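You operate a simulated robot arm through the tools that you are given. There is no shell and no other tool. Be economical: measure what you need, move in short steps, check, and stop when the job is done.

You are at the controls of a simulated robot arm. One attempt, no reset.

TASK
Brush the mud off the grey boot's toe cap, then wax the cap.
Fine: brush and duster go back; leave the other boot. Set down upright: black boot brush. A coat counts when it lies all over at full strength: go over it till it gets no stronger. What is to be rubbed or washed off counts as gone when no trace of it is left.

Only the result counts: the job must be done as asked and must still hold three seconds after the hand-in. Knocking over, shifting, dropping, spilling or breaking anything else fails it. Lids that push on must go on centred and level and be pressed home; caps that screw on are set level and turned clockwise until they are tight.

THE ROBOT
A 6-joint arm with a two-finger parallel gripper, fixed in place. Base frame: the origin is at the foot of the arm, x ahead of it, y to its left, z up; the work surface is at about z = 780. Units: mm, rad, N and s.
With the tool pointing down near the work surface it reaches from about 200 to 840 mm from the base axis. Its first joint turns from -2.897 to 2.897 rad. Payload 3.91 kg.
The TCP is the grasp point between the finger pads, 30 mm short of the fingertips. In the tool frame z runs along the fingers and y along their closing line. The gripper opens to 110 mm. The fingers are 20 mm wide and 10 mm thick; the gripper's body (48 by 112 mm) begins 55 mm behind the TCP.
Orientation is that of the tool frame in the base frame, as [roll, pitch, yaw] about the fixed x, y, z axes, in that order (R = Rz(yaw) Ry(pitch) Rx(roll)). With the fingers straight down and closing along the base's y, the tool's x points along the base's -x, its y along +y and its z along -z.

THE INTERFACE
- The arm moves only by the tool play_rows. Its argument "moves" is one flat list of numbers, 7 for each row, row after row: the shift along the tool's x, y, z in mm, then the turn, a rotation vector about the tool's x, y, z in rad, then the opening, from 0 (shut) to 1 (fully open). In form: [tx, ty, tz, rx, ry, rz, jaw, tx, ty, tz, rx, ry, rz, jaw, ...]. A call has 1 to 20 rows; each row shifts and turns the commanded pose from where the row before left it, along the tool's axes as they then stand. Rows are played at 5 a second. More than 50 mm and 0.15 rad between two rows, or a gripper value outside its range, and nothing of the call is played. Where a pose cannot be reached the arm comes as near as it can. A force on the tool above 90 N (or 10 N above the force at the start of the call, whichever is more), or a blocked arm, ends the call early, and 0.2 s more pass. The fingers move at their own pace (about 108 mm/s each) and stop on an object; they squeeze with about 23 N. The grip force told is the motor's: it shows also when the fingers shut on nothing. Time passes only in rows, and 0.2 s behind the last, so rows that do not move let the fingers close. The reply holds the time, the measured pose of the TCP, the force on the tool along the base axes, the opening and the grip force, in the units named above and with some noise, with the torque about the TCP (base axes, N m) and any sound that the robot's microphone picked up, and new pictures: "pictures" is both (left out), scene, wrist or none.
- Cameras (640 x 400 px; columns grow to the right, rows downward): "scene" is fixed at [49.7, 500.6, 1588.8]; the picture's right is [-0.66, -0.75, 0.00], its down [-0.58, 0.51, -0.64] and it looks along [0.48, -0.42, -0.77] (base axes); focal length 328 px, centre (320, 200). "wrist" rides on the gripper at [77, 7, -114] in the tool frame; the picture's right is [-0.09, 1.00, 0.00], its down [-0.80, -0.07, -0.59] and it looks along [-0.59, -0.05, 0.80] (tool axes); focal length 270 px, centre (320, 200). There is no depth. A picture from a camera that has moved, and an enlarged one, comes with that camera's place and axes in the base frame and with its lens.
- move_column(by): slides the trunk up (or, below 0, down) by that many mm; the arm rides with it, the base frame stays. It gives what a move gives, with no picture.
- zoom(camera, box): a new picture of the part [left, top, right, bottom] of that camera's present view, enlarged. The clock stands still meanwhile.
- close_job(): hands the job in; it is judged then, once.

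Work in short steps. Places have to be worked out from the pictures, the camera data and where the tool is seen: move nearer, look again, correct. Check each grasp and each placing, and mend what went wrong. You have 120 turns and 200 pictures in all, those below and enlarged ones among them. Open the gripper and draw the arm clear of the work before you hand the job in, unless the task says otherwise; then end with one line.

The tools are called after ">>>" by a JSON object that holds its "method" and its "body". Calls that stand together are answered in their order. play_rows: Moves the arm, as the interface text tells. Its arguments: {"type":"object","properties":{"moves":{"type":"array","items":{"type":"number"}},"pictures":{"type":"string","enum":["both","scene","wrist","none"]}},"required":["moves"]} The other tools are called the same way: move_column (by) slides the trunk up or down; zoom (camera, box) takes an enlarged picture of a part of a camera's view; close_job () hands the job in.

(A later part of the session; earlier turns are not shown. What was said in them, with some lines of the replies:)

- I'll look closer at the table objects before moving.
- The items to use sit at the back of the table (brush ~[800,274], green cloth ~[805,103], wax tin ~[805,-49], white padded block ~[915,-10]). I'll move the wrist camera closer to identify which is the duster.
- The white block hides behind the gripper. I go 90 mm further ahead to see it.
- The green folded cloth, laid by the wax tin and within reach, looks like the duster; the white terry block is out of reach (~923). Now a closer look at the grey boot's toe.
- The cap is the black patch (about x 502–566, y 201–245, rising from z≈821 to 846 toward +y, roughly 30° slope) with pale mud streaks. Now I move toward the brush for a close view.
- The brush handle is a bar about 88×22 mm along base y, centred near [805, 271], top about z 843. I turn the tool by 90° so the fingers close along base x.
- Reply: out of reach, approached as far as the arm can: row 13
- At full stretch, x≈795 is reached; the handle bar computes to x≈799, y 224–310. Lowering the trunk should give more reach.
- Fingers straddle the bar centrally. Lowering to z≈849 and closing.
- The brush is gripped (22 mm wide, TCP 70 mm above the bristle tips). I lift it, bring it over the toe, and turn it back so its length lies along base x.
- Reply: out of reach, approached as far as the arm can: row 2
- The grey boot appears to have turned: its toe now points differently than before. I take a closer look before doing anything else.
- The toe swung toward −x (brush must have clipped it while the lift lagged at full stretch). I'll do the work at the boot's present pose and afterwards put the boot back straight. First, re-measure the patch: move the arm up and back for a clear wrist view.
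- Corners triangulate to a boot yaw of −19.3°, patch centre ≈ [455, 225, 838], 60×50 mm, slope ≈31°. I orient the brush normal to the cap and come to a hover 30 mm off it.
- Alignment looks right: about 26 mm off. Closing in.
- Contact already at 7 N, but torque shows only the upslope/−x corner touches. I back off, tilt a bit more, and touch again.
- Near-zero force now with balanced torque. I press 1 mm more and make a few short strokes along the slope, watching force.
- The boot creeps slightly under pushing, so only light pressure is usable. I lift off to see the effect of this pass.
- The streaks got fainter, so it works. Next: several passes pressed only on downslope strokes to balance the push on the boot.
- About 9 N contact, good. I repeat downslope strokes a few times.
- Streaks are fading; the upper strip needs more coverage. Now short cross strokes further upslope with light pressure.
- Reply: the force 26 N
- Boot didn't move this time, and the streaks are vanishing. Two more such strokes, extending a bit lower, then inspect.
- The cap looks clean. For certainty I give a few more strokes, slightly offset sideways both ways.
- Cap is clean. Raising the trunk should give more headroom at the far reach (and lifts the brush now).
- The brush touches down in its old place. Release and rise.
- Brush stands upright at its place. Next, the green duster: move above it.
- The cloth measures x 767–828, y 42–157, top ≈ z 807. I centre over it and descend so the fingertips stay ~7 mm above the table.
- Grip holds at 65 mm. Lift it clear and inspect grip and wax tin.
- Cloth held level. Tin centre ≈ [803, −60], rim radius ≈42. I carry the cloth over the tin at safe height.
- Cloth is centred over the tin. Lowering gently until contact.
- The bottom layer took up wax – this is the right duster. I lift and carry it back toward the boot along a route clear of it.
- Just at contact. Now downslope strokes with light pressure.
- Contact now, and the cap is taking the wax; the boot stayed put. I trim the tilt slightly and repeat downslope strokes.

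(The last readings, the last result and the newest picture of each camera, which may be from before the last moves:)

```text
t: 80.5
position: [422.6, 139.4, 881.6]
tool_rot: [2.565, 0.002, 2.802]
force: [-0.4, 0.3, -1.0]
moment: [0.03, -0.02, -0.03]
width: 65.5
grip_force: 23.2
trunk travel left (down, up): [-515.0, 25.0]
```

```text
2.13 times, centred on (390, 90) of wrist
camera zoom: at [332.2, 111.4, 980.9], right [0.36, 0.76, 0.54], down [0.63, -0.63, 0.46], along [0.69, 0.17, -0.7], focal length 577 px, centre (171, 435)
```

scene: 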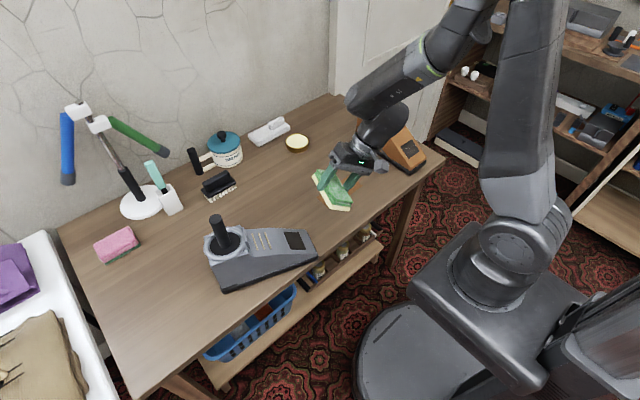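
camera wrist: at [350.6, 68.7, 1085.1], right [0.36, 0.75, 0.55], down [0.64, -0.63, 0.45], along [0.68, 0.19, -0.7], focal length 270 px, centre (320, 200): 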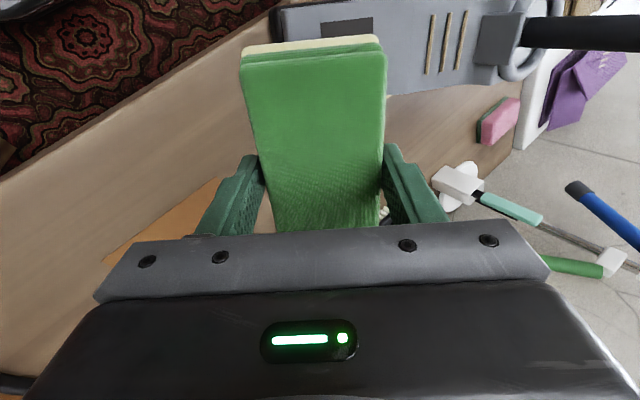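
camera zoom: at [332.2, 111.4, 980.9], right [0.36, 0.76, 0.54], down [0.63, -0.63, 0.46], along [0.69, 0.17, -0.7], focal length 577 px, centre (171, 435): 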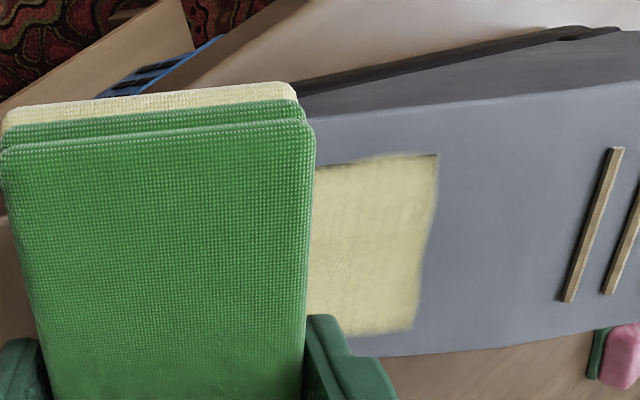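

Coat nearly complete. More strokes, with side offsets to take in the edges fully.

>>> {"method": "play_rows", "body": {"moves": [8, 35, 20, 0, 0, 0, 0.3, 0, 40, 24, 0, 0, 0, 0.3, 0, -4, 6.5, 0, 0, 0, 0.3, 0, -7, 0.5, 0, 0, 0, 0.3, 0, -7, 0, 0, 0, 0, 0.3, 0, -7, 0, 0, 0, 0, 0.3, 0, -7, 0, 0, 0, 0, 0.3, -14, 16, -4, 0, 0, 0, 0.3, 0, 16, 0, 0, 0, 0, 0.3, 0, -4, 4, 0, 0, 0, 0.3, 0, -7, 0, 0, 0, 0, 0.3, 0, -7, 0, 0, 0, 0, 0.3, 0, -7, 0, 0, 0, 0, 0.3, 0, -7, 0, 0, 0, 0, 0.3, 0, 0, 0, 0, 0, 0, 0.3], "pictures": "none"}}

>>> {"method": "play_rows", "body": {"moves": [0, -15, -30, 0, 0, 0, 0.3, 0, -40, -20, 0, 0, 0, 0.3, 0, 0, 0, 0, 0, 0, 0.3], "pictures": "none"}}

>>> {"method": "zoom", "body": {"camera": "scene", "box": [270, 210, 320, 255]}}

>>> {"method": "zoom", "body": {"camera": "wrist", "box": [340, 20, 500, 160]}}

```text
t: 83.7
position: [450.6, 195.0, 864.6]
tool_rot: [2.568, 0.003, 2.804]
force: [-0.9, -2.1, 9.8]
moment: [0.28, 0.2, 0.1]
width: 65.6
grip_force: 22.9
trunk travel left (down, up): [-515.0, 25.0]
```

```text
t: 84.5
position: [427.0, 131.5, 876.6]
tool_rot: [2.567, 0.002, 2.804]
force: [-0.1, 0.5, -1.1]
moment: [0.0, 0.03, -0.01]
width: 65.8
grip_force: 23.1
trunk travel left (down, up): [-515.0, 25.0]
```

```text
8.89 times, centred on (295, 232) of scene
camera zoom: at [49.7, 500.6, 1588.8], right [-0.66, -0.75, 0.0], down [-0.58, 0.51, -0.64], along [0.48, -0.42, -0.77], focal length 2918 px, centre (542, -89)
```

zoom: 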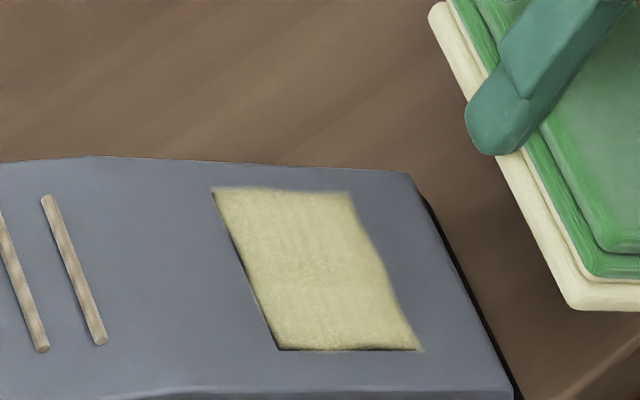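

```text
2.86 times, centred on (420, 90) of wrist
camera zoom: at [336.1, 102.7, 974.8], right [0.36, 0.76, 0.54], down [0.63, -0.63, 0.46], along [0.69, 0.17, -0.7], focal length 772 px, centre (34, 514)
```

zoom: 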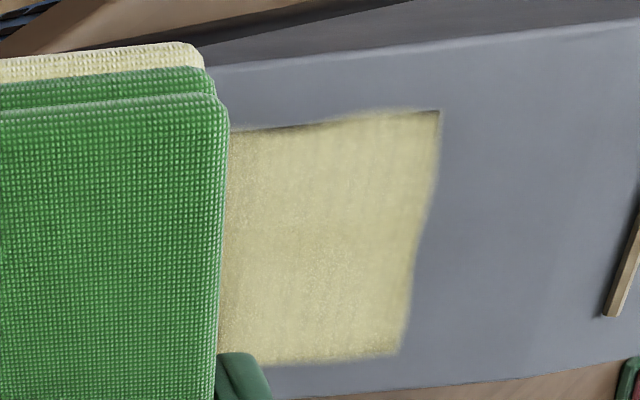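

Good coverage; I continue with more strokes to see whether the coat still gains strength.

>>> {"method": "play_rows", "body": {"moves": [12, 40, 20, 0, 0, 0, 0.3, 0, 45, 24, 0, 0, 0, 0.3, 0, -4, 6.5, 0, 0, 0, 0.3, 0, -8, 0.5, 0, 0, 0, 0.3, 0, -8, 0, 0, 0, 0, 0.3, 0, -8, 0, 0, 0, 0, 0.3, 0, -8, 0, 0, 0, 0, 0.3, 0, 16, -4, 0, 0, 0, 0.3, 0, 20, 0, 0, 0, 0, 0.3, 0, -4, 4, 0, 0, 0, 0.3, 0, -8, 0, 0, 0, 0, 0.3, 0, -8, 0, 0, 0, 0, 0.3, 0, -8, 0, 0, 0, 0, 0.3, 0, -8, 0, 0, 0, 0, 0.3, 0, 0, 0, 0, 0, 0, 0.3], "pictures": "none"}}

>>> {"method": "play_rows", "body": {"moves": [0, -15, -30, 0, 0, 0, 0.3, 0, -45, -20, 0, 0, 0, 0.3, 0, 0, 0, 0, 0, 0, 0.3], "pictures": "none"}}

>>> {"method": "zoom", "body": {"camera": "scene", "box": [270, 210, 320, 255]}}

>>> {"method": "zoom", "body": {"camera": "wrist", "box": [340, 20, 500, 160]}}

```text
refused: row 2 steps farther than a row can; nothing moved
```

```text
t: 85.3
position: [403.2, 55.3, 886.3]
tool_rot: [2.569, 0.002, 2.805]
force: [-0.5, -0.3, 0.0]
moment: [0.02, 0.02, 0.02]
width: 65.4
grip_force: 22.8
trunk travel left (down, up): [-515.0, 25.0]
```

```text
8.89 times, centred on (295, 232) of scene
camera zoom: at [49.7, 500.6, 1588.8], right [-0.66, -0.75, 0.0], down [-0.58, 0.51, -0.64], along [0.48, -0.42, -0.77], focal length 2918 px, centre (542, -89)
```

zoom: 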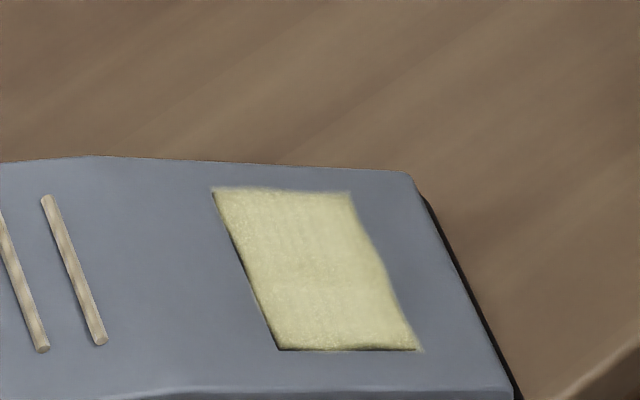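

```text
2.86 times, centred on (420, 90) of wrist
camera zoom: at [311.5, 26.2, 985.0], right [0.36, 0.76, 0.54], down [0.63, -0.63, 0.46], along [0.69, 0.17, -0.7], focal length 772 px, centre (34, 514)
```

zoom: 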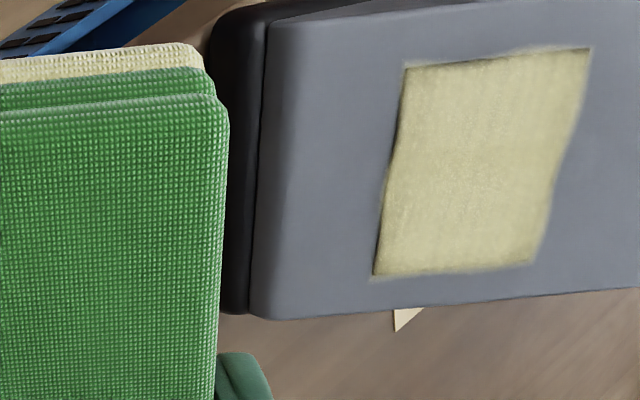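

Full coverage visible (row limit refused that pass; only the retreat ran). I re-enter for another set of strokes, reaching lower down too.

>>> {"method": "play_rows", "body": {"moves": [2, 36, 24, 0, 0, 0, 0.3, 2, 36, 24, 0, 0, 0, 0.3, 2, 36, 24, 0, 0, 0, 0.3, 2, 37, 24, 0, 0, 0, 0.3, 0, -4, 4.5, 0, 0, 0, 0.3, 0, -8, 0.5, 0, 0, 0, 0.3, 0, -8, 0, 0, 0, 0, 0.3, 0, -8, 0, 0, 0, 0, 0.3, 0, -8, 0, 0, 0, 0, 0.3, 0, -6, 0, 0, 0, 0, 0.3, 0, 20, -4, 0, 0, 0, 0.3, 0, 20, 0, 0, 0, 0, 0.3, 0, -4, 4, 0, 0, 0, 0.3, 0, -8, 0, 0, 0, 0, 0.3, 0, -8, 0, 0, 0, 0, 0.3, 0, -8, 0, 0, 0, 0, 0.3, 0, -8, 0, 0, 0, 0, 0.3, 0, -6, 0, 0, 0, 0, 0.3, 0, 0, 0, 0, 0, 0, 0.3], "pictures": "none"}}

>>> {"method": "play_rows", "body": {"moves": [0, -25, -30, 0, 0, 0, 0.3, 0, -40, -25, 0, 0, 0, 0.3, 0, -40, -20, 0, 0, 0, 0.3, 0, 0, 0, 0, 0, 0, 0.3], "pictures": "none"}}

>>> {"method": "zoom", "body": {"camera": "scene", "box": [270, 210, 320, 255]}}

>>> {"method": "zoom", "body": {"camera": "wrist", "box": [340, 20, 500, 160]}}

```text
t: 89.3
position: [436.9, 187.8, 856.3]
tool_rot: [2.567, 0.003, 2.803]
force: [-0.4, -4.2, 21.6]
moment: [0.29, -0.17, 0.01]
width: 65.5
grip_force: 22.8
trunk travel left (down, up): [-515.0, 25.0]
```

```text
t: 90.3
position: [395.4, 66.0, 861.5]
tool_rot: [2.566, 0.004, 2.804]
force: [0.1, 0.0, 0.4]
moment: [-0.01, 0.01, 0.02]
width: 65.5
grip_force: 22.9
trunk travel left (down, up): [-515.0, 25.0]
```

```text
8.89 times, centred on (295, 232) of scene
camera zoom: at [49.7, 500.6, 1588.8], right [-0.66, -0.75, 0.0], down [-0.58, 0.51, -0.64], along [0.48, -0.42, -0.77], focal length 2918 px, centre (542, -89)
```

zoom: 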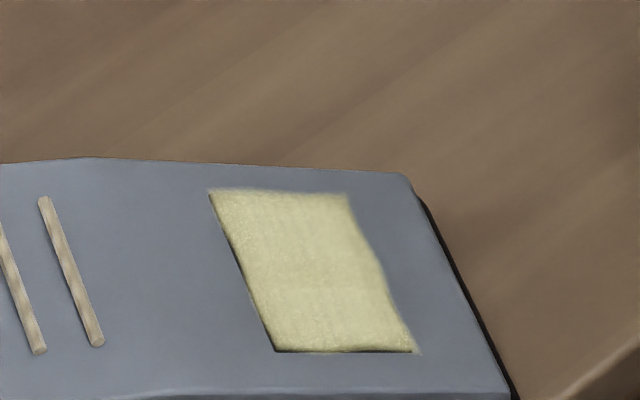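

```text
2.86 times, centred on (420, 90) of wrist
camera zoom: at [304.4, 38.7, 959.3], right [0.36, 0.76, 0.54], down [0.63, -0.63, 0.46], along [0.69, 0.17, -0.7], focal length 772 px, centre (34, 514)
```

zoom: 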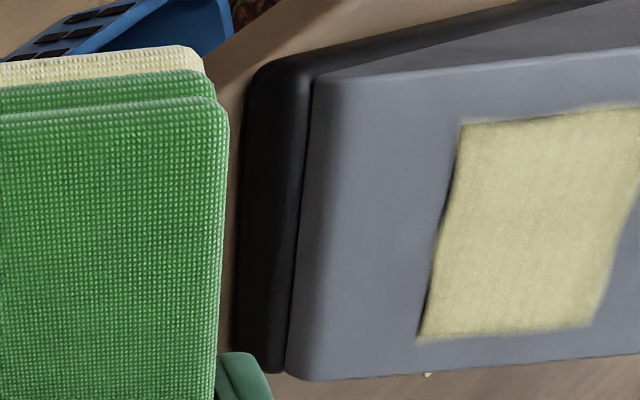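

Slightly stronger than before; one more set to check saturation.

>>> {"method": "play_rows", "body": {"moves": [0, 36, 18, 0, 0, 0, 0.3, 0, 36, 18, 0, 0, 0, 0.3, 0, 36, 18, 0, 0, 0, 0.3, -4, 37, 17, 0, 0, 0, 0.3, 0, -4, 4.5, 0, 0, 0, 0.3, 0, -8, 0, 0, 0, 0, 0.3, 0, -8, 0, 0, 0, 0, 0.3, 0, -8, 0, 0, 0, 0, 0.3, 0, -8, 0, 0, 0, 0, 0.3, 0, -6, 0, 0, 0, 0, 0.3, -6, 20, -4, 0, 0, 0, 0.3, 0, 20, 0, 0, 0, 0, 0.3, 0, -4, 4, 0, 0, 0, 0.3, 0, -8, 0, 0, 0, 0, 0.3, 0, -8, 0, 0, 0, 0, 0.3, 0, -8, 0, 0, 0, 0, 0.3, 0, -8, 0, 0, 0, 0, 0.3, 0, -6, 0, 0, 0, 0, 0.3, 0, 0, 0, 0, 0, 0, 0.3], "pictures": "none"}}

>>> {"method": "play_rows", "body": {"moves": [0, -25, -30, 0, 0, 0, 0.3, 0, -40, -25, 0, 0, 0, 0.3, 0, -40, -20, 0, 0, 0, 0.3, 0, 0, 0, 0, 0, 0, 0.3], "pictures": "none"}}

>>> {"method": "zoom", "body": {"camera": "scene", "box": [270, 210, 320, 255]}}

>>> {"method": "zoom", "body": {"camera": "wrist", "box": [420, 20, 540, 120]}}

```text
t: 94.3
position: [448.6, 181.5, 852.5]
tool_rot: [2.566, 0.003, 2.804]
force: [-1.4, -3.2, 11.4]
moment: [0.23, -0.04, -0.02]
width: 65.4
grip_force: 23.0
trunk travel left (down, up): [-515.0, 25.0]
```

```text
t: 95.3
position: [403.6, 61.1, 854.9]
tool_rot: [2.568, 0.002, 2.802]
force: [-1.2, 0.3, -0.4]
moment: [0.01, -0.01, -0.03]
width: 65.4
grip_force: 23.1
trunk travel left (down, up): [-515.0, 25.0]
```

```text
8.89 times, centred on (295, 232) of scene
camera zoom: at [49.7, 500.6, 1588.8], right [-0.66, -0.75, 0.0], down [-0.58, 0.51, -0.64], along [0.48, -0.42, -0.77], focal length 2918 px, centre (542, -89)
```

zoom: 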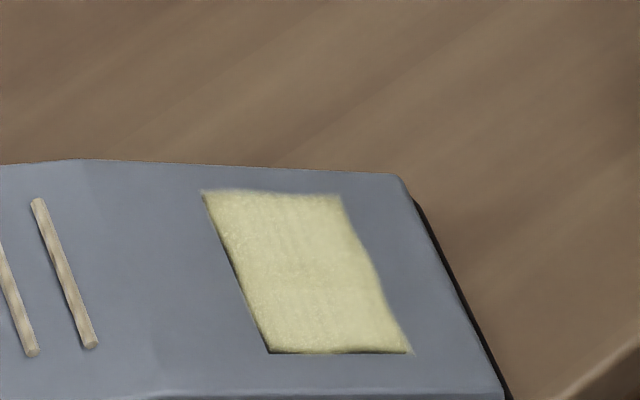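

```text
4.00 times, centred on (480, 70) of wrist
camera zoom: at [312.4, 33.5, 953.8], right [0.36, 0.76, 0.54], down [0.63, -0.63, 0.46], along [0.69, 0.17, -0.7], focal length 1081 px, centre (-320, 720)
```

zoom: 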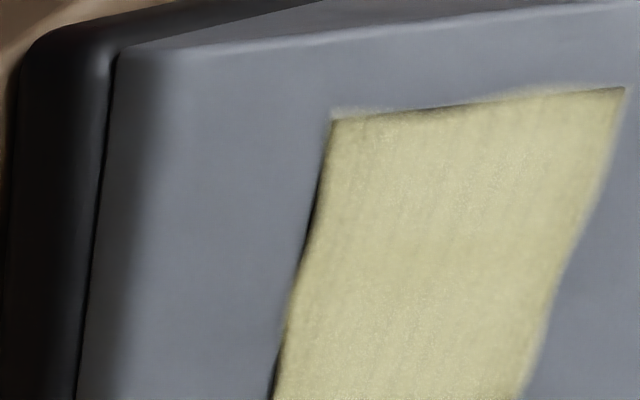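

The thin dark lines are just the patch's side walls (they show on whichever side faces each camera). One last set to confirm no more gain.

>>> {"method": "play_rows", "body": {"moves": [2, 36, 18, 0, 0, 0, 0.3, 2, 36, 18, 0, 0, 0, 0.3, 2, 36, 18, 0, 0, 0, 0.3, 0, 38, 17.5, 0, 0, 0, 0.3, 0, -4, 5, 0, 0, 0, 0.3, 0, -8, 0, 0, 0, 0, 0.3, 0, -8, 0, 0, 0, 0, 0.3, 0, -8, 0, 0, 0, 0, 0.3, 0, -8, 0, 0, 0, 0, 0.3, 0, -6, 0, 0, 0, 0, 0.3, 0, 20, -4, 0, 0, 0, 0.3, 0, 21, 0, 0, 0, 0, 0.3, 0, -4, 4, 0, 0, 0, 0.3, 0, -8, 0, 0, 0, 0, 0.3, 0, -8, 0, 0, 0, 0, 0.3, 0, -8, 0, 0, 0, 0, 0.3, 0, -8, 0, 0, 0, 0, 0.3, 0, -6, 0, 0, 0, 0, 0.3, 0, 0, 0, 0, 0, 0, 0.3], "pictures": "none"}}

>>> {"method": "play_rows", "body": {"moves": [0, -25, -30, 0, 0, 0, 0.3, 0, -40, -25, 0, 0, 0, 0.3, 0, -40, -20, 0, 0, 0, 0.3, 0, 0, 0, 0, 0, 0, 0.3], "pictures": "none"}}

>>> {"method": "zoom", "body": {"camera": "scene", "box": [270, 210, 320, 255]}}

>>> {"method": "zoom", "body": {"camera": "wrist", "box": [380, 20, 540, 140]}}

```text
t: 99.3
position: [440.7, 184.3, 851.3]
tool_rot: [2.566, 0.005, 2.805]
force: [0.2, -2.1, 9.2]
moment: [0.18, -0.15, -0.04]
width: 65.5
grip_force: 23.6
trunk travel left (down, up): [-515.0, 25.0]
```

```text
t: 100.3
position: [397.3, 62.4, 858.1]
tool_rot: [2.567, 0.003, 2.805]
force: [0.0, 0.3, 0.3]
moment: [0.01, 0.03, 0.03]
width: 65.5
grip_force: 23.3
trunk travel left (down, up): [-515.0, 25.0]
```

```text
8.89 times, centred on (295, 232) of scene
camera zoom: at [49.7, 500.6, 1588.8], right [-0.66, -0.75, 0.0], down [-0.58, 0.51, -0.64], along [0.48, -0.42, -0.77], focal length 2918 px, centre (542, -89)
```

zoom: 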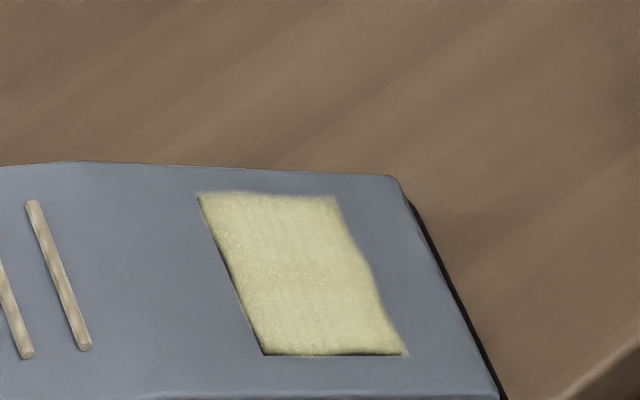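

```text
3.33 times, centred on (460, 80) of wrist
camera zoom: at [305.1, 34.0, 957.2], right [0.36, 0.76, 0.54], down [0.63, -0.63, 0.46], along [0.69, 0.17, -0.7], focal length 901 px, centre (-147, 600)
```

zoom: 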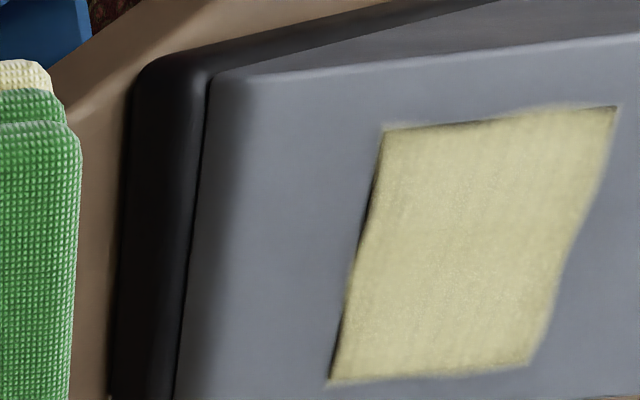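

The coat looks unchanged and full. Now take the duster back: lift, level, turn.

>>> {"method": "play_rows", "body": {"moves": [0, 0, -40, 0, 0, 0, 0.3, 0, 0, -40, 0, 0, 0, 0.3, 0, 0, 0, 0.1435, 0.004, 0, 0.3, 0, 0, 0, 0.1435, 0, 0, 0.3, 0, 0, 0, 0.1435, 0, 0, 0.3, 0, 0, 0, 0.1435, 0, 0, 0.3, 0, 0, 0, 0, 0, -0.1467, 0.3, 0, 0, 0, 0, 0, -0.1467, 0.3, 0, 0, 0, 0, 0, -0.1467, 0.3, 0, 0, 0, 0, 0, -0.1467, 0.3, 0, 0, 0, 0, 0, -0.1467, 0.3, 0, 0, 0, 0, 0, -0.1467, 0.3, 0, 0, 0, 0, 0, -0.1467, 0.3, 0, 0, 0, 0, 0, -0.1467, 0.3, 0, 0, 0, 0, 0, -0.1467, 0.3, 0, 0, 0, 0, 0, -0.1467, 0.3, 0, 0, 0, 0, 0, -0.1467, 0.3, 0, 0, 0, 0, 0, -0.1467, 0.3, 0, 0, 0, 0, 0, -0.1467, 0.3, 0, 0, 0, 0, 0, 0, 0.3], "pictures": "none"}}

```text
t: 104.5
position: [383.7, 21.6, 924.3]
tool_rot: [-3.141, 0.001, -1.567]
force: [0.5, -0.5, -0.3]
moment: [0.01, -0.02, 0.01]
width: 65.5
grip_force: 23.7
trunk travel left (down, up): [-515.0, 25.0]
```

>>> {"method": "play_rows", "body": {"moves": [-8, -38, 0, 0, 0, 0, 0.3, -8, -38, 0, 0, 0, 0, 0.3, -8, -38, 0, 0, 0, 0, 0.3, -8, -38, 0, 0, 0, 0, 0.3, -8, -38, 0, 0, 0, 0, 0.3, -8, -38, 0, 0, 0, 0, 0.3, -8, -38, 0, 0, 0, 0, 0.3, -8, -38, 0, 0, 0, 0, 0.3, -8, -38, 0, 0, 0, 0, 0.3, -7.4, -38, 10, 0, 0, 0, 0.3, 0, -16, 30, 0, 0, 0, 0.3, 0, -16, 30, 0, 0, 0, 0.3, 0, 0, 0, 0, 0, 0, 0.3], "pictures": "both"}}

>>> {"method": "zoom", "body": {"camera": "scene", "box": [230, 120, 310, 200]}}

```text
t: 107.3
position: [798.9, 101.8, 850.6]
tool_rot: [-3.141, 0.0, -1.571]
force: [-0.6, 1.3, -0.4]
moment: [-0.01, 0.01, -0.01]
width: 65.3
grip_force: 23.4
trunk travel left (down, up): [-515.0, 25.0]
camera wrist: at [791.9, 24.8, 964.5], right [-1.0, 0.09, 0.0], down [0.07, 0.8, 0.59], along [0.05, 0.59, -0.8], focal length 270 px, centre (320, 200)
```

scene: 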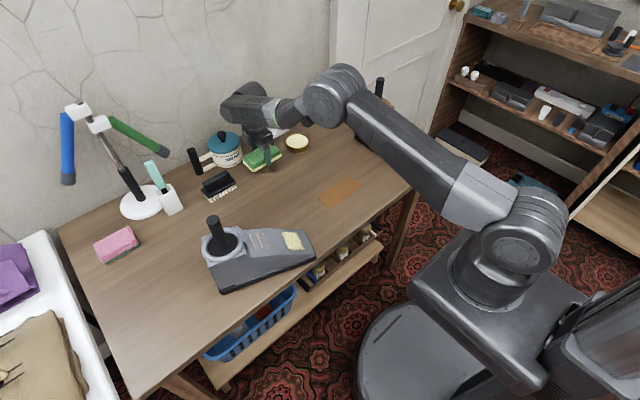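
wrist: 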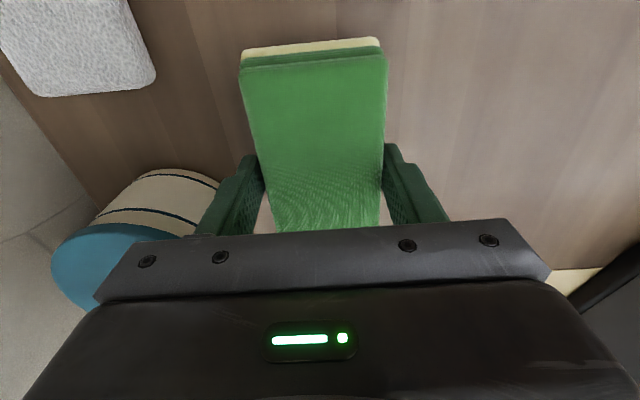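

```text
5.00 times, centred on (270, 160) of scene
camera zoom: at [49.7, 500.6, 1588.8], right [-0.66, -0.75, 0.0], down [-0.58, 0.51, -0.64], along [0.48, -0.42, -0.77], focal length 1641 px, centre (570, 400)
```

zoom: 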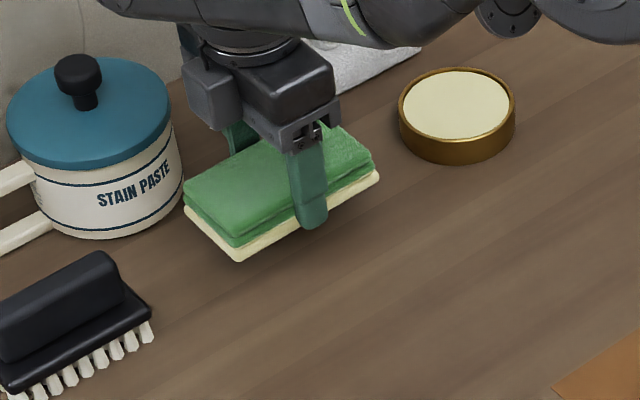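

Over its place; lower 30 mm, then feel for the table.

>>> {"method": "play_rows", "body": {"moves": [0, 1, 15, 0, 0, 0, 0.3, 0, 0, 14, 0, 0, 0, 0.3, 0, 0, 3, 0, 0, 0, 0.3, 0, 0, 0, 0, 0, 0, 0.3], "pictures": "none"}}

```text
t: 108.3
position: [796.0, 102.6, 821.1]
tool_rot: [3.14, -0.001, -1.57]
force: [-0.9, 0.5, -0.2]
moment: [0.01, -0.04, -0.03]
width: 65.8
grip_force: 23.3
trunk travel left (down, up): [-515.0, 25.0]
```

>>> {"method": "play_rows", "body": {"moves": [0, 0, 1.5, 0, 0, 0, 0.3, 0, 0, 1, 0, 0, 0, 0.3, 0, 0, 0, 0, 0, 0, 0.3], "pictures": "none"}}

```text
t: 109.1
position: [795.3, 102.4, 820.0]
tool_rot: [3.14, 0.001, -1.57]
force: [0.4, -0.4, -0.4]
moment: [0.01, -0.01, -0.02]
width: 65.4
grip_force: 22.4
trunk travel left (down, up): [-515.0, 25.0]
```

>>> {"method": "play_rows", "body": {"moves": [0, 0, 1.5, 0, 0, 0, 0.3, 0, 0, 1, 0, 0, 0, 0.3, 0, 0, 0, 0, 0, 0, 0.3], "pictures": "none"}}

```text
t: 109.9
position: [795.4, 101.3, 817.6]
tool_rot: [-3.141, -0.001, -1.571]
force: [1.1, 0.6, -0.3]
moment: [-0.01, 0.01, 0.02]
width: 65.6
grip_force: 23.0
trunk travel left (down, up): [-515.0, 25.0]
```

>>> {"method": "play_rows", "body": {"moves": [0, 0, 1, 0, 0, 0, 0.3, 0, 0, 0.5, 0, 0, 0, 0.3, 0, 0, 0, 0, 0, 0, 0.3], "pictures": "none"}}

```text
t: 110.7
position: [795.3, 99.8, 815.3]
tool_rot: [-3.141, 0.0, -1.571]
force: [-0.6, 0.6, 0.4]
moment: [0.0, -0.03, 0.03]
width: 65.4
grip_force: 23.0
trunk travel left (down, up): [-515.0, 25.0]
```

Practically at its original height (≈816). Release and rise straight up.

>>> {"method": "play_rows", "body": {"moves": [0, 0, 0, 0, 0, 0, 0.7, 0, 0, 0, 0, 0, 0, 0.82, 0, 0, 0, 0, 0, 0, 0.82, 0, 0, -20, 0, 0, 0, 0.82, 0, 0, -40, 0, 0, 0, 0.82, 0, 20, -40, 0, 0, 0, 0.82, 0, 40, -20, 0, 0, 0, 0.82, 0, 40, 0, 0, 0, 0, 0.82, 0, 0, 0, 0, 0, 0, 0.82], "pictures": "scene"}}

>>> {"method": "zoom", "body": {"camera": "scene", "box": [180, 100, 340, 200]}}

>>> {"method": "zoom", "body": {"camera": "scene", "box": [180, 180, 340, 300]}}

```text
t: 112.7
position: [697.7, 102.4, 935.6]
tool_rot: [3.141, 0.0, -1.571]
force: [0.2, 0.3, 0.0]
moment: [0.01, -0.02, 0.0]
width: 90.4
grip_force: 0.0
trunk travel left (down, up): [-515.0, 25.0]
```

scene: 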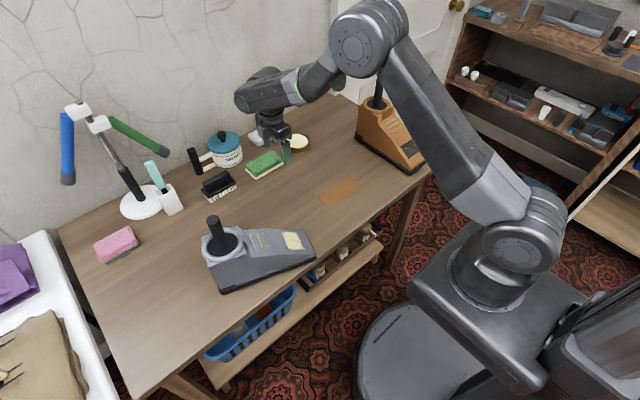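

```text
4.00 times, centred on (260, 150) of scene
camera zoom: at [49.7, 500.6, 1588.8], right [-0.66, -0.75, 0.0], down [-0.58, 0.51, -0.64], along [0.48, -0.42, -0.77], focal length 1313 px, centre (560, 400)
```

zoom: 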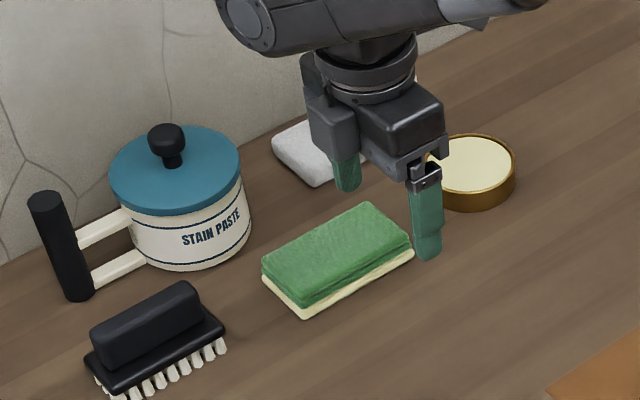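

```text
3.33 times, centred on (260, 240) of scene
camera zoom: at [49.7, 500.6, 1588.8], right [-0.66, -0.75, 0.0], down [-0.58, 0.51, -0.64], along [0.48, -0.42, -0.77], focal length 1094 px, centre (520, 67)
```

zoom: 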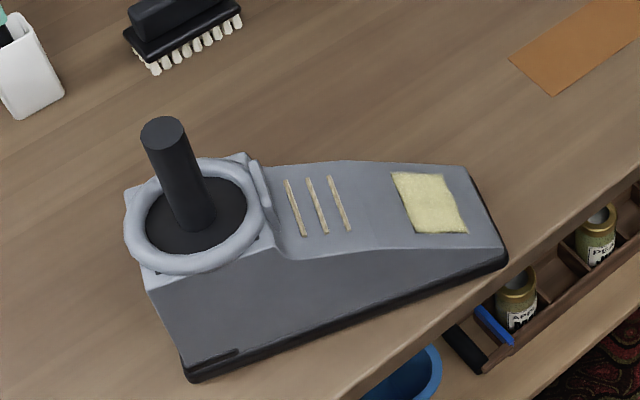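

Brush and duster are back in place. The boot still stands turned ~19° near the table edge; I'll push its toe gently back with the closed fingertips against its −x side wall. First travel around to that side.

>>> {"method": "play_rows", "body": {"moves": [-6, 40, 0, 0, 0, 0, 0, -6, 40, 0, 0, 0, 0, 0, -6, 40, 0, 0, 0, 0, 0, -6, 40, 0, 0, 0, 0, 0, -6, 40, 0, 0, 0, 0, 0, -6, 40, 0, 0, 0, 0, 0, -6, 40, 0, 0, 0, 0, 0, -6, 46, 0, 0, 0, 0, 0, -34, 0, 0, 0, 0, 0, 0, -34, 0, 0, 0, 0, 0, 0, -34, 0, 0, 0, 0, 0, 0, 0, 0, 0, 0, 0, 0, 0], "pictures": "both"}}

```text
t: 115.3
position: [367.1, 252.4, 937.4]
tool_rot: [-3.142, 0.001, -1.572]
force: [-1.1, -0.5, -0.2]
moment: [-0.04, 0.04, 0.01]
width: 0.0
grip_force: 22.5
trunk travel left (down, up): [-515.0, 25.0]
camera wrist: at [360.5, 175.5, 1050.6], right [-1.0, 0.09, 0.0], down [0.07, 0.8, 0.59], along [0.05, 0.59, -0.8], focal length 270 px, centre (320, 200)
```

scene: 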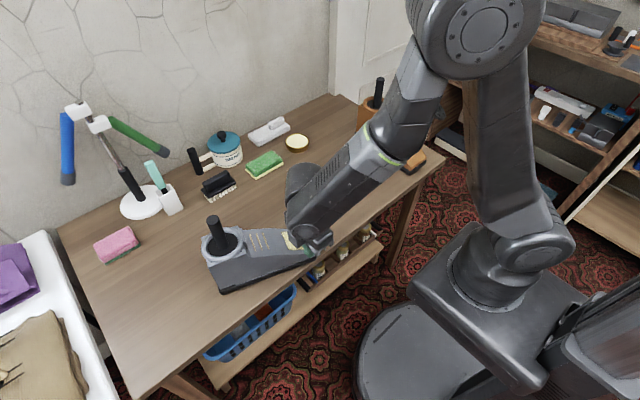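
wrist: 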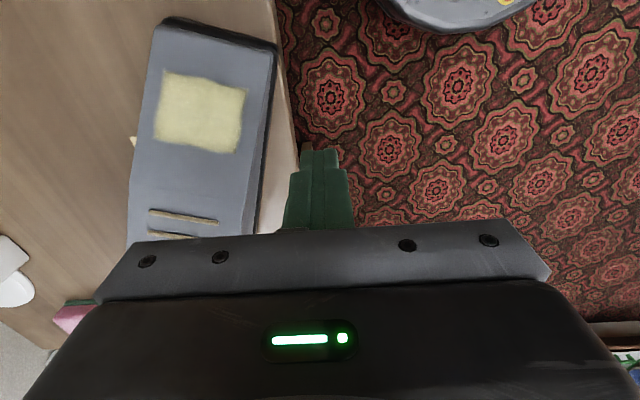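

The −x sole edge runs from [400, 206] to [447, 336]. I lower the closed fingers beside it (tips z≈805) and approach.

>>> {"method": "play_rows", "body": {"moves": [0, 0, 40, 0, 0, 0, 0, 0, 0, 40, 0, 0, 0, 0, 0, 0, 22, 0, 0, 0, 0, 0, -10, 0, 0, 0, 0, 0, 0, -10, 0, 0, 0, 0, 0, 0, -8, 0, 0, 0, 0, 0, 0, 0, 0, 0, 0, 0, 0], "pictures": "wrist"}}

>>> {"method": "zoom", "body": {"camera": "scene", "box": [190, 190, 340, 300]}}

```text
t: 116.9
position: [397.4, 251.5, 831.8]
tool_rot: [-3.141, 0.001, -1.57]
force: [0.1, 0.4, 0.5]
moment: [-0.02, -0.02, 0.0]
width: 0.2
grip_force: 23.2
trunk travel left (down, up): [-515.0, 25.0]
camera wrist: at [391.0, 174.1, 945.6], right [-1.0, 0.09, 0.0], down [0.07, 0.8, 0.59], along [0.05, 0.59, -0.8], focal length 270 px, centre (320, 200)
```

wrist: 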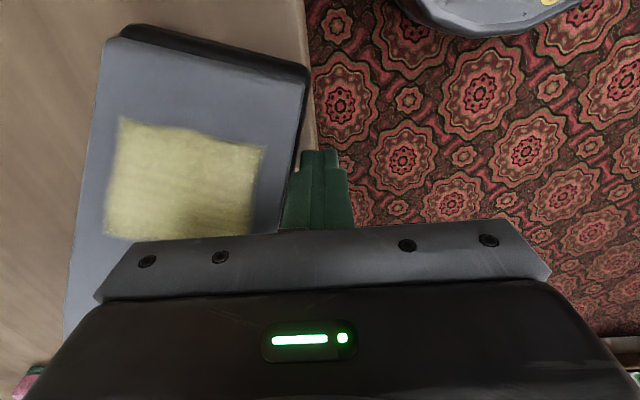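

```text
3.64 times, centred on (265, 245) of scene
camera zoom: at [49.7, 500.6, 1588.8], right [-0.66, -0.75, 0.0], down [-0.58, 0.51, -0.64], along [0.48, -0.42, -0.77], focal length 1194 px, centre (520, 36)
```

zoom: 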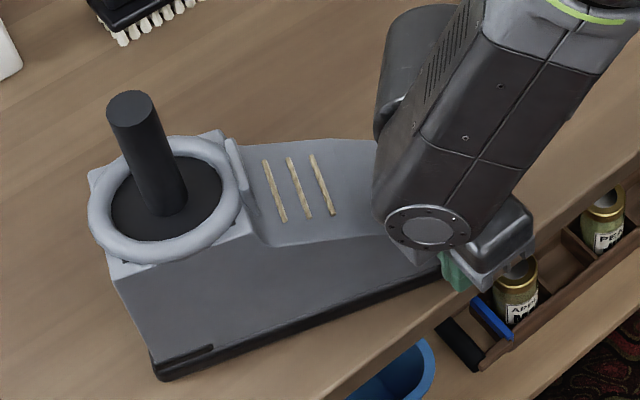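

>>> {"method": "play_rows", "body": {"moves": [2, -6, 0, 0, 0, 0, 0, 2, -6, 0, 0, 0, 0, 0, 2, -6, 0, 0, 0, 0, 0, 2, -6, 0, 0, 0, 0, 0, 2, -6, 0, 0, 0, 0, 0, 2, -6, 0, 0, 0, 0, 0, 0, 0, 0, 0, 0, 0, 0], "pictures": "wrist"}}

>>> {"method": "zoom", "body": {"camera": "scene", "box": [190, 190, 340, 300]}}

```text
t: 118.5
position: [431.4, 240.5, 833.2]
tool_rot: [-3.142, -0.001, -1.569]
force: [0.2, 0.1, -0.6]
moment: [0.01, 0.02, 0.0]
width: 0.2
grip_force: 23.2
trunk travel left (down, up): [-515.0, 25.0]
camera wrist: at [426.1, 162.3, 947.0], right [-1.0, 0.09, 0.0], down [0.07, 0.8, 0.59], along [0.05, 0.59, -0.8], focal length 270 px, centre (320, 200)
```

wrist: 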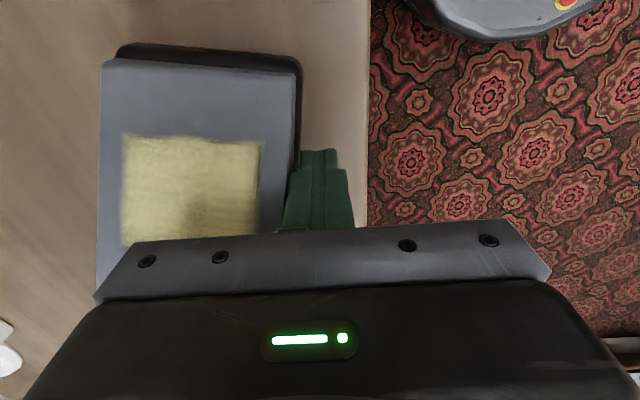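

```text
3.64 times, centred on (265, 245) of scene
camera zoom: at [49.7, 500.6, 1588.8], right [-0.66, -0.75, 0.0], down [-0.58, 0.51, -0.64], along [0.48, -0.42, -0.77], focal length 1194 px, centre (520, 36)
```

zoom: 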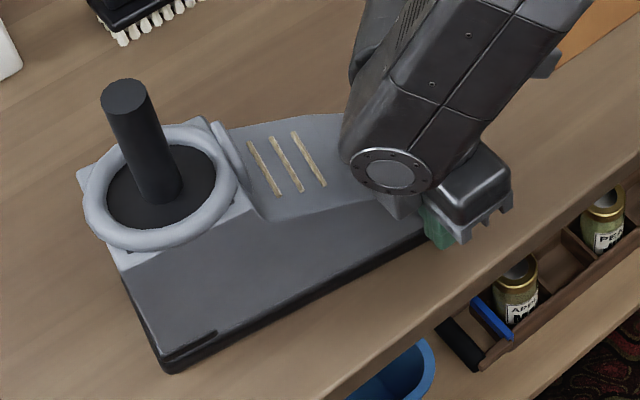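

It swings back nicely. Continue another 30 mm.

>>> {"method": "play_rows", "body": {"moves": [2.5, -6, 0, 0, 0, 0, 0, 2.5, -6, 0, 0, 0, 0, 0, 2, -6, 0, 0, 0, 0, 0, 2, -6, 0, 0, 0, 0, 0, 2, -6, 0, 0, 0, 0, 0, 0, 0, 0, 0, 0, 0, 0], "pictures": "wrist"}}

>>> {"method": "zoom", "body": {"camera": "scene", "box": [180, 180, 340, 280]}}

```text
t: 119.9
position: [462.4, 228.8, 834.8]
tool_rot: [3.141, -0.001, -1.569]
force: [0.8, -0.6, 0.0]
moment: [0.01, -0.01, -0.02]
width: 0.2
grip_force: 22.8
trunk travel left (down, up): [-515.0, 25.0]
camera wrist: at [456.0, 151.4, 947.8], right [-1.0, 0.09, 0.0], down [0.07, 0.8, 0.59], along [0.05, 0.59, -0.8], focal length 270 px, centre (320, 200)
```

wrist: 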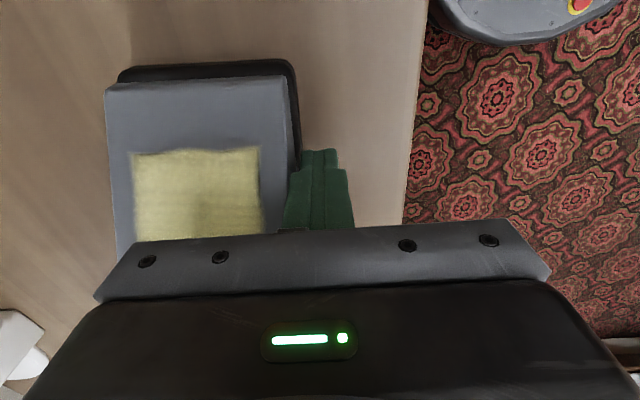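

```text
4.00 times, centred on (260, 230) of scene
camera zoom: at [49.7, 500.6, 1588.8], right [-0.66, -0.75, 0.0], down [-0.58, 0.51, -0.64], along [0.48, -0.42, -0.77], focal length 1313 px, centre (560, 80)
```

zoom: 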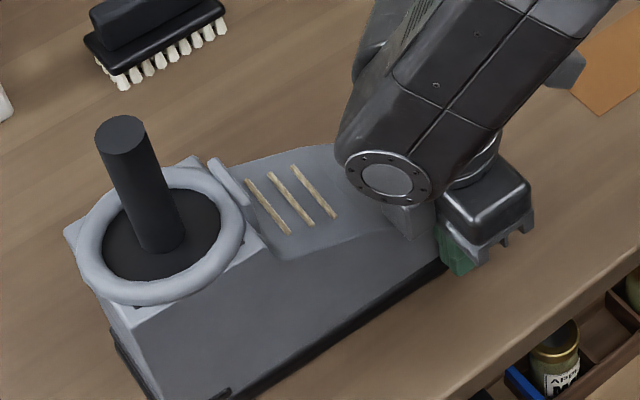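

Nearly the original attitude: by comparison with the first picture the toe needs ~8 mm more.

>>> {"method": "play_rows", "body": {"moves": [2, -4, 0, 0, 0, 0, 0, 2, -4, 0, 0, 0, 0, 0, 0, 0, 0, 0, 0, 0, 0], "pictures": "none"}}

>>> {"method": "zoom", "body": {"camera": "scene", "box": [180, 180, 340, 280]}}

```text
t: 120.7
position: [471.4, 224.8, 833.5]
tool_rot: [-3.141, 0.0, -1.569]
force: [0.0, 0.8, 0.6]
moment: [0.01, -0.02, -0.01]
width: 0.0
grip_force: 23.1
trunk travel left (down, up): [-515.0, 25.0]
```

```text
4.00 times, centred on (260, 230) of scene
camera zoom: at [49.7, 500.6, 1588.8], right [-0.66, -0.75, 0.0], down [-0.58, 0.51, -0.64], along [0.48, -0.42, -0.77], focal length 1313 px, centre (560, 80)
```

zoom: 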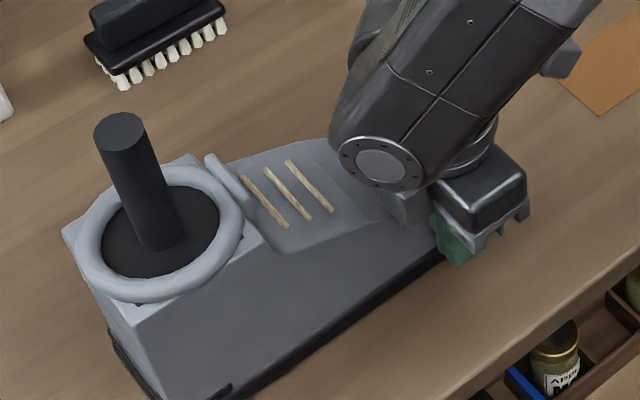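

Now within about 3 mm of its original place with matching heading. Back the fingers off and withdraw clear, then a final look.

>>> {"method": "play_rows", "body": {"moves": [0, 15, 0, 0, 0, 0, 0, 0, 40, 0, 0, 0, 0, 0, 0, 40, 0, 0, 0, 0, 0, 0, 0, -45, 0, 0, 0, 0.3, 0, 0, -45, 0, 0, 0, 0.6, 0, 0, -45, 0, 0, 0, 1, 40, 0, -20, 0, 0, 0, 1, 45, 0, 0, 0, 0, 0, 1, 45, 0, 0, 0, 0, 0, 1, 45, 0, 0, 0, 0, 0, 1, 45, 0, 0, 0, 0, 0, 1, 45, 0, 0, 0, 0, 0, 1, 0, 0, 0, 0, 0, 0, 1], "pictures": "scene"}}

>>> {"method": "zoom", "body": {"camera": "scene", "box": [180, 180, 340, 280]}}

>>> {"method": "zoom", "body": {"camera": "scene", "box": [180, 100, 340, 200]}}

>>> {"method": "zoom", "body": {"camera": "scene", "box": [255, 200, 305, 245]}}

```text
t: 123.5
position: [374.6, -37.3, 985.5]
tool_rot: [-3.14, -0.002, -1.569]
force: [0.4, -0.7, -0.1]
moment: [0.01, -0.01, -0.02]
width: 110.0
grip_force: 0.0
trunk travel left (down, up): [-515.0, 25.0]
```

scene: 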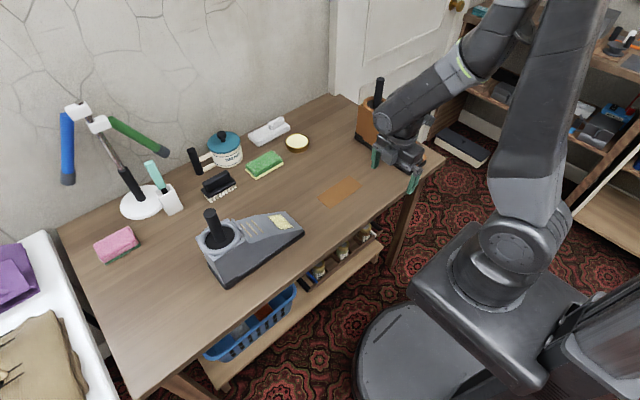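

```text
4.00 times, centred on (260, 230) of scene
camera zoom: at [49.7, 500.6, 1588.8], right [-0.66, -0.75, 0.0], down [-0.58, 0.51, -0.64], along [0.48, -0.42, -0.77], focal length 1313 px, centre (560, 80)
```

zoom: 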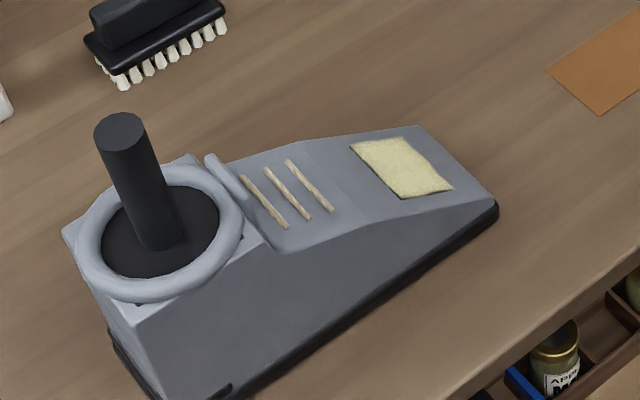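

```text
4.00 times, centred on (260, 150) of scene
camera zoom: at [49.7, 500.6, 1588.8], right [-0.66, -0.75, 0.0], down [-0.58, 0.51, -0.64], along [0.48, -0.42, -0.77], focal length 1313 px, centre (560, 400)
```

zoom: 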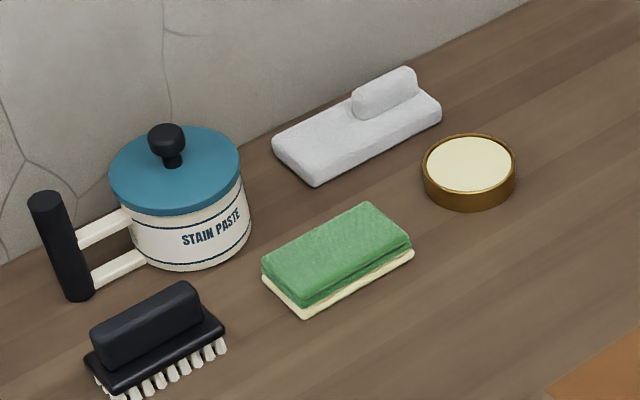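

```text
8.89 times, centred on (280, 222) of scene
camera zoom: at [49.7, 500.6, 1588.8], right [-0.66, -0.75, 0.0], down [-0.58, 0.51, -0.64], along [0.48, -0.42, -0.77], focal length 2918 px, centre (676, 0)
```

zoom: 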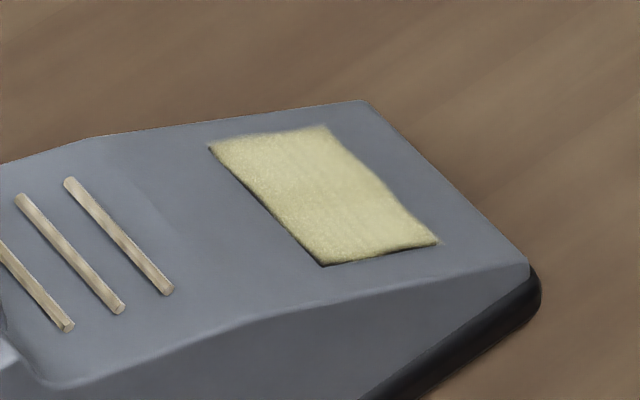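

The cap is fully waxed, the boot is back in place, and the brush (upright) and duster are home with nothing else moved. The arm is clear with the gripper open, so I hand in.

>>> {"method": "close_job", "body": {}}

```text
The job is handed in.
```

The mud is brushed off the grey boot's toe cap and the cap is waxed all over, to the point where more passes showed no further change. The black brush stands upright in its place, the green duster is back, and the other boot was not touched. I did knock the grey boot's toe about 75 mm out of line early on, and pushed it back to within about 3 mm of where it started.
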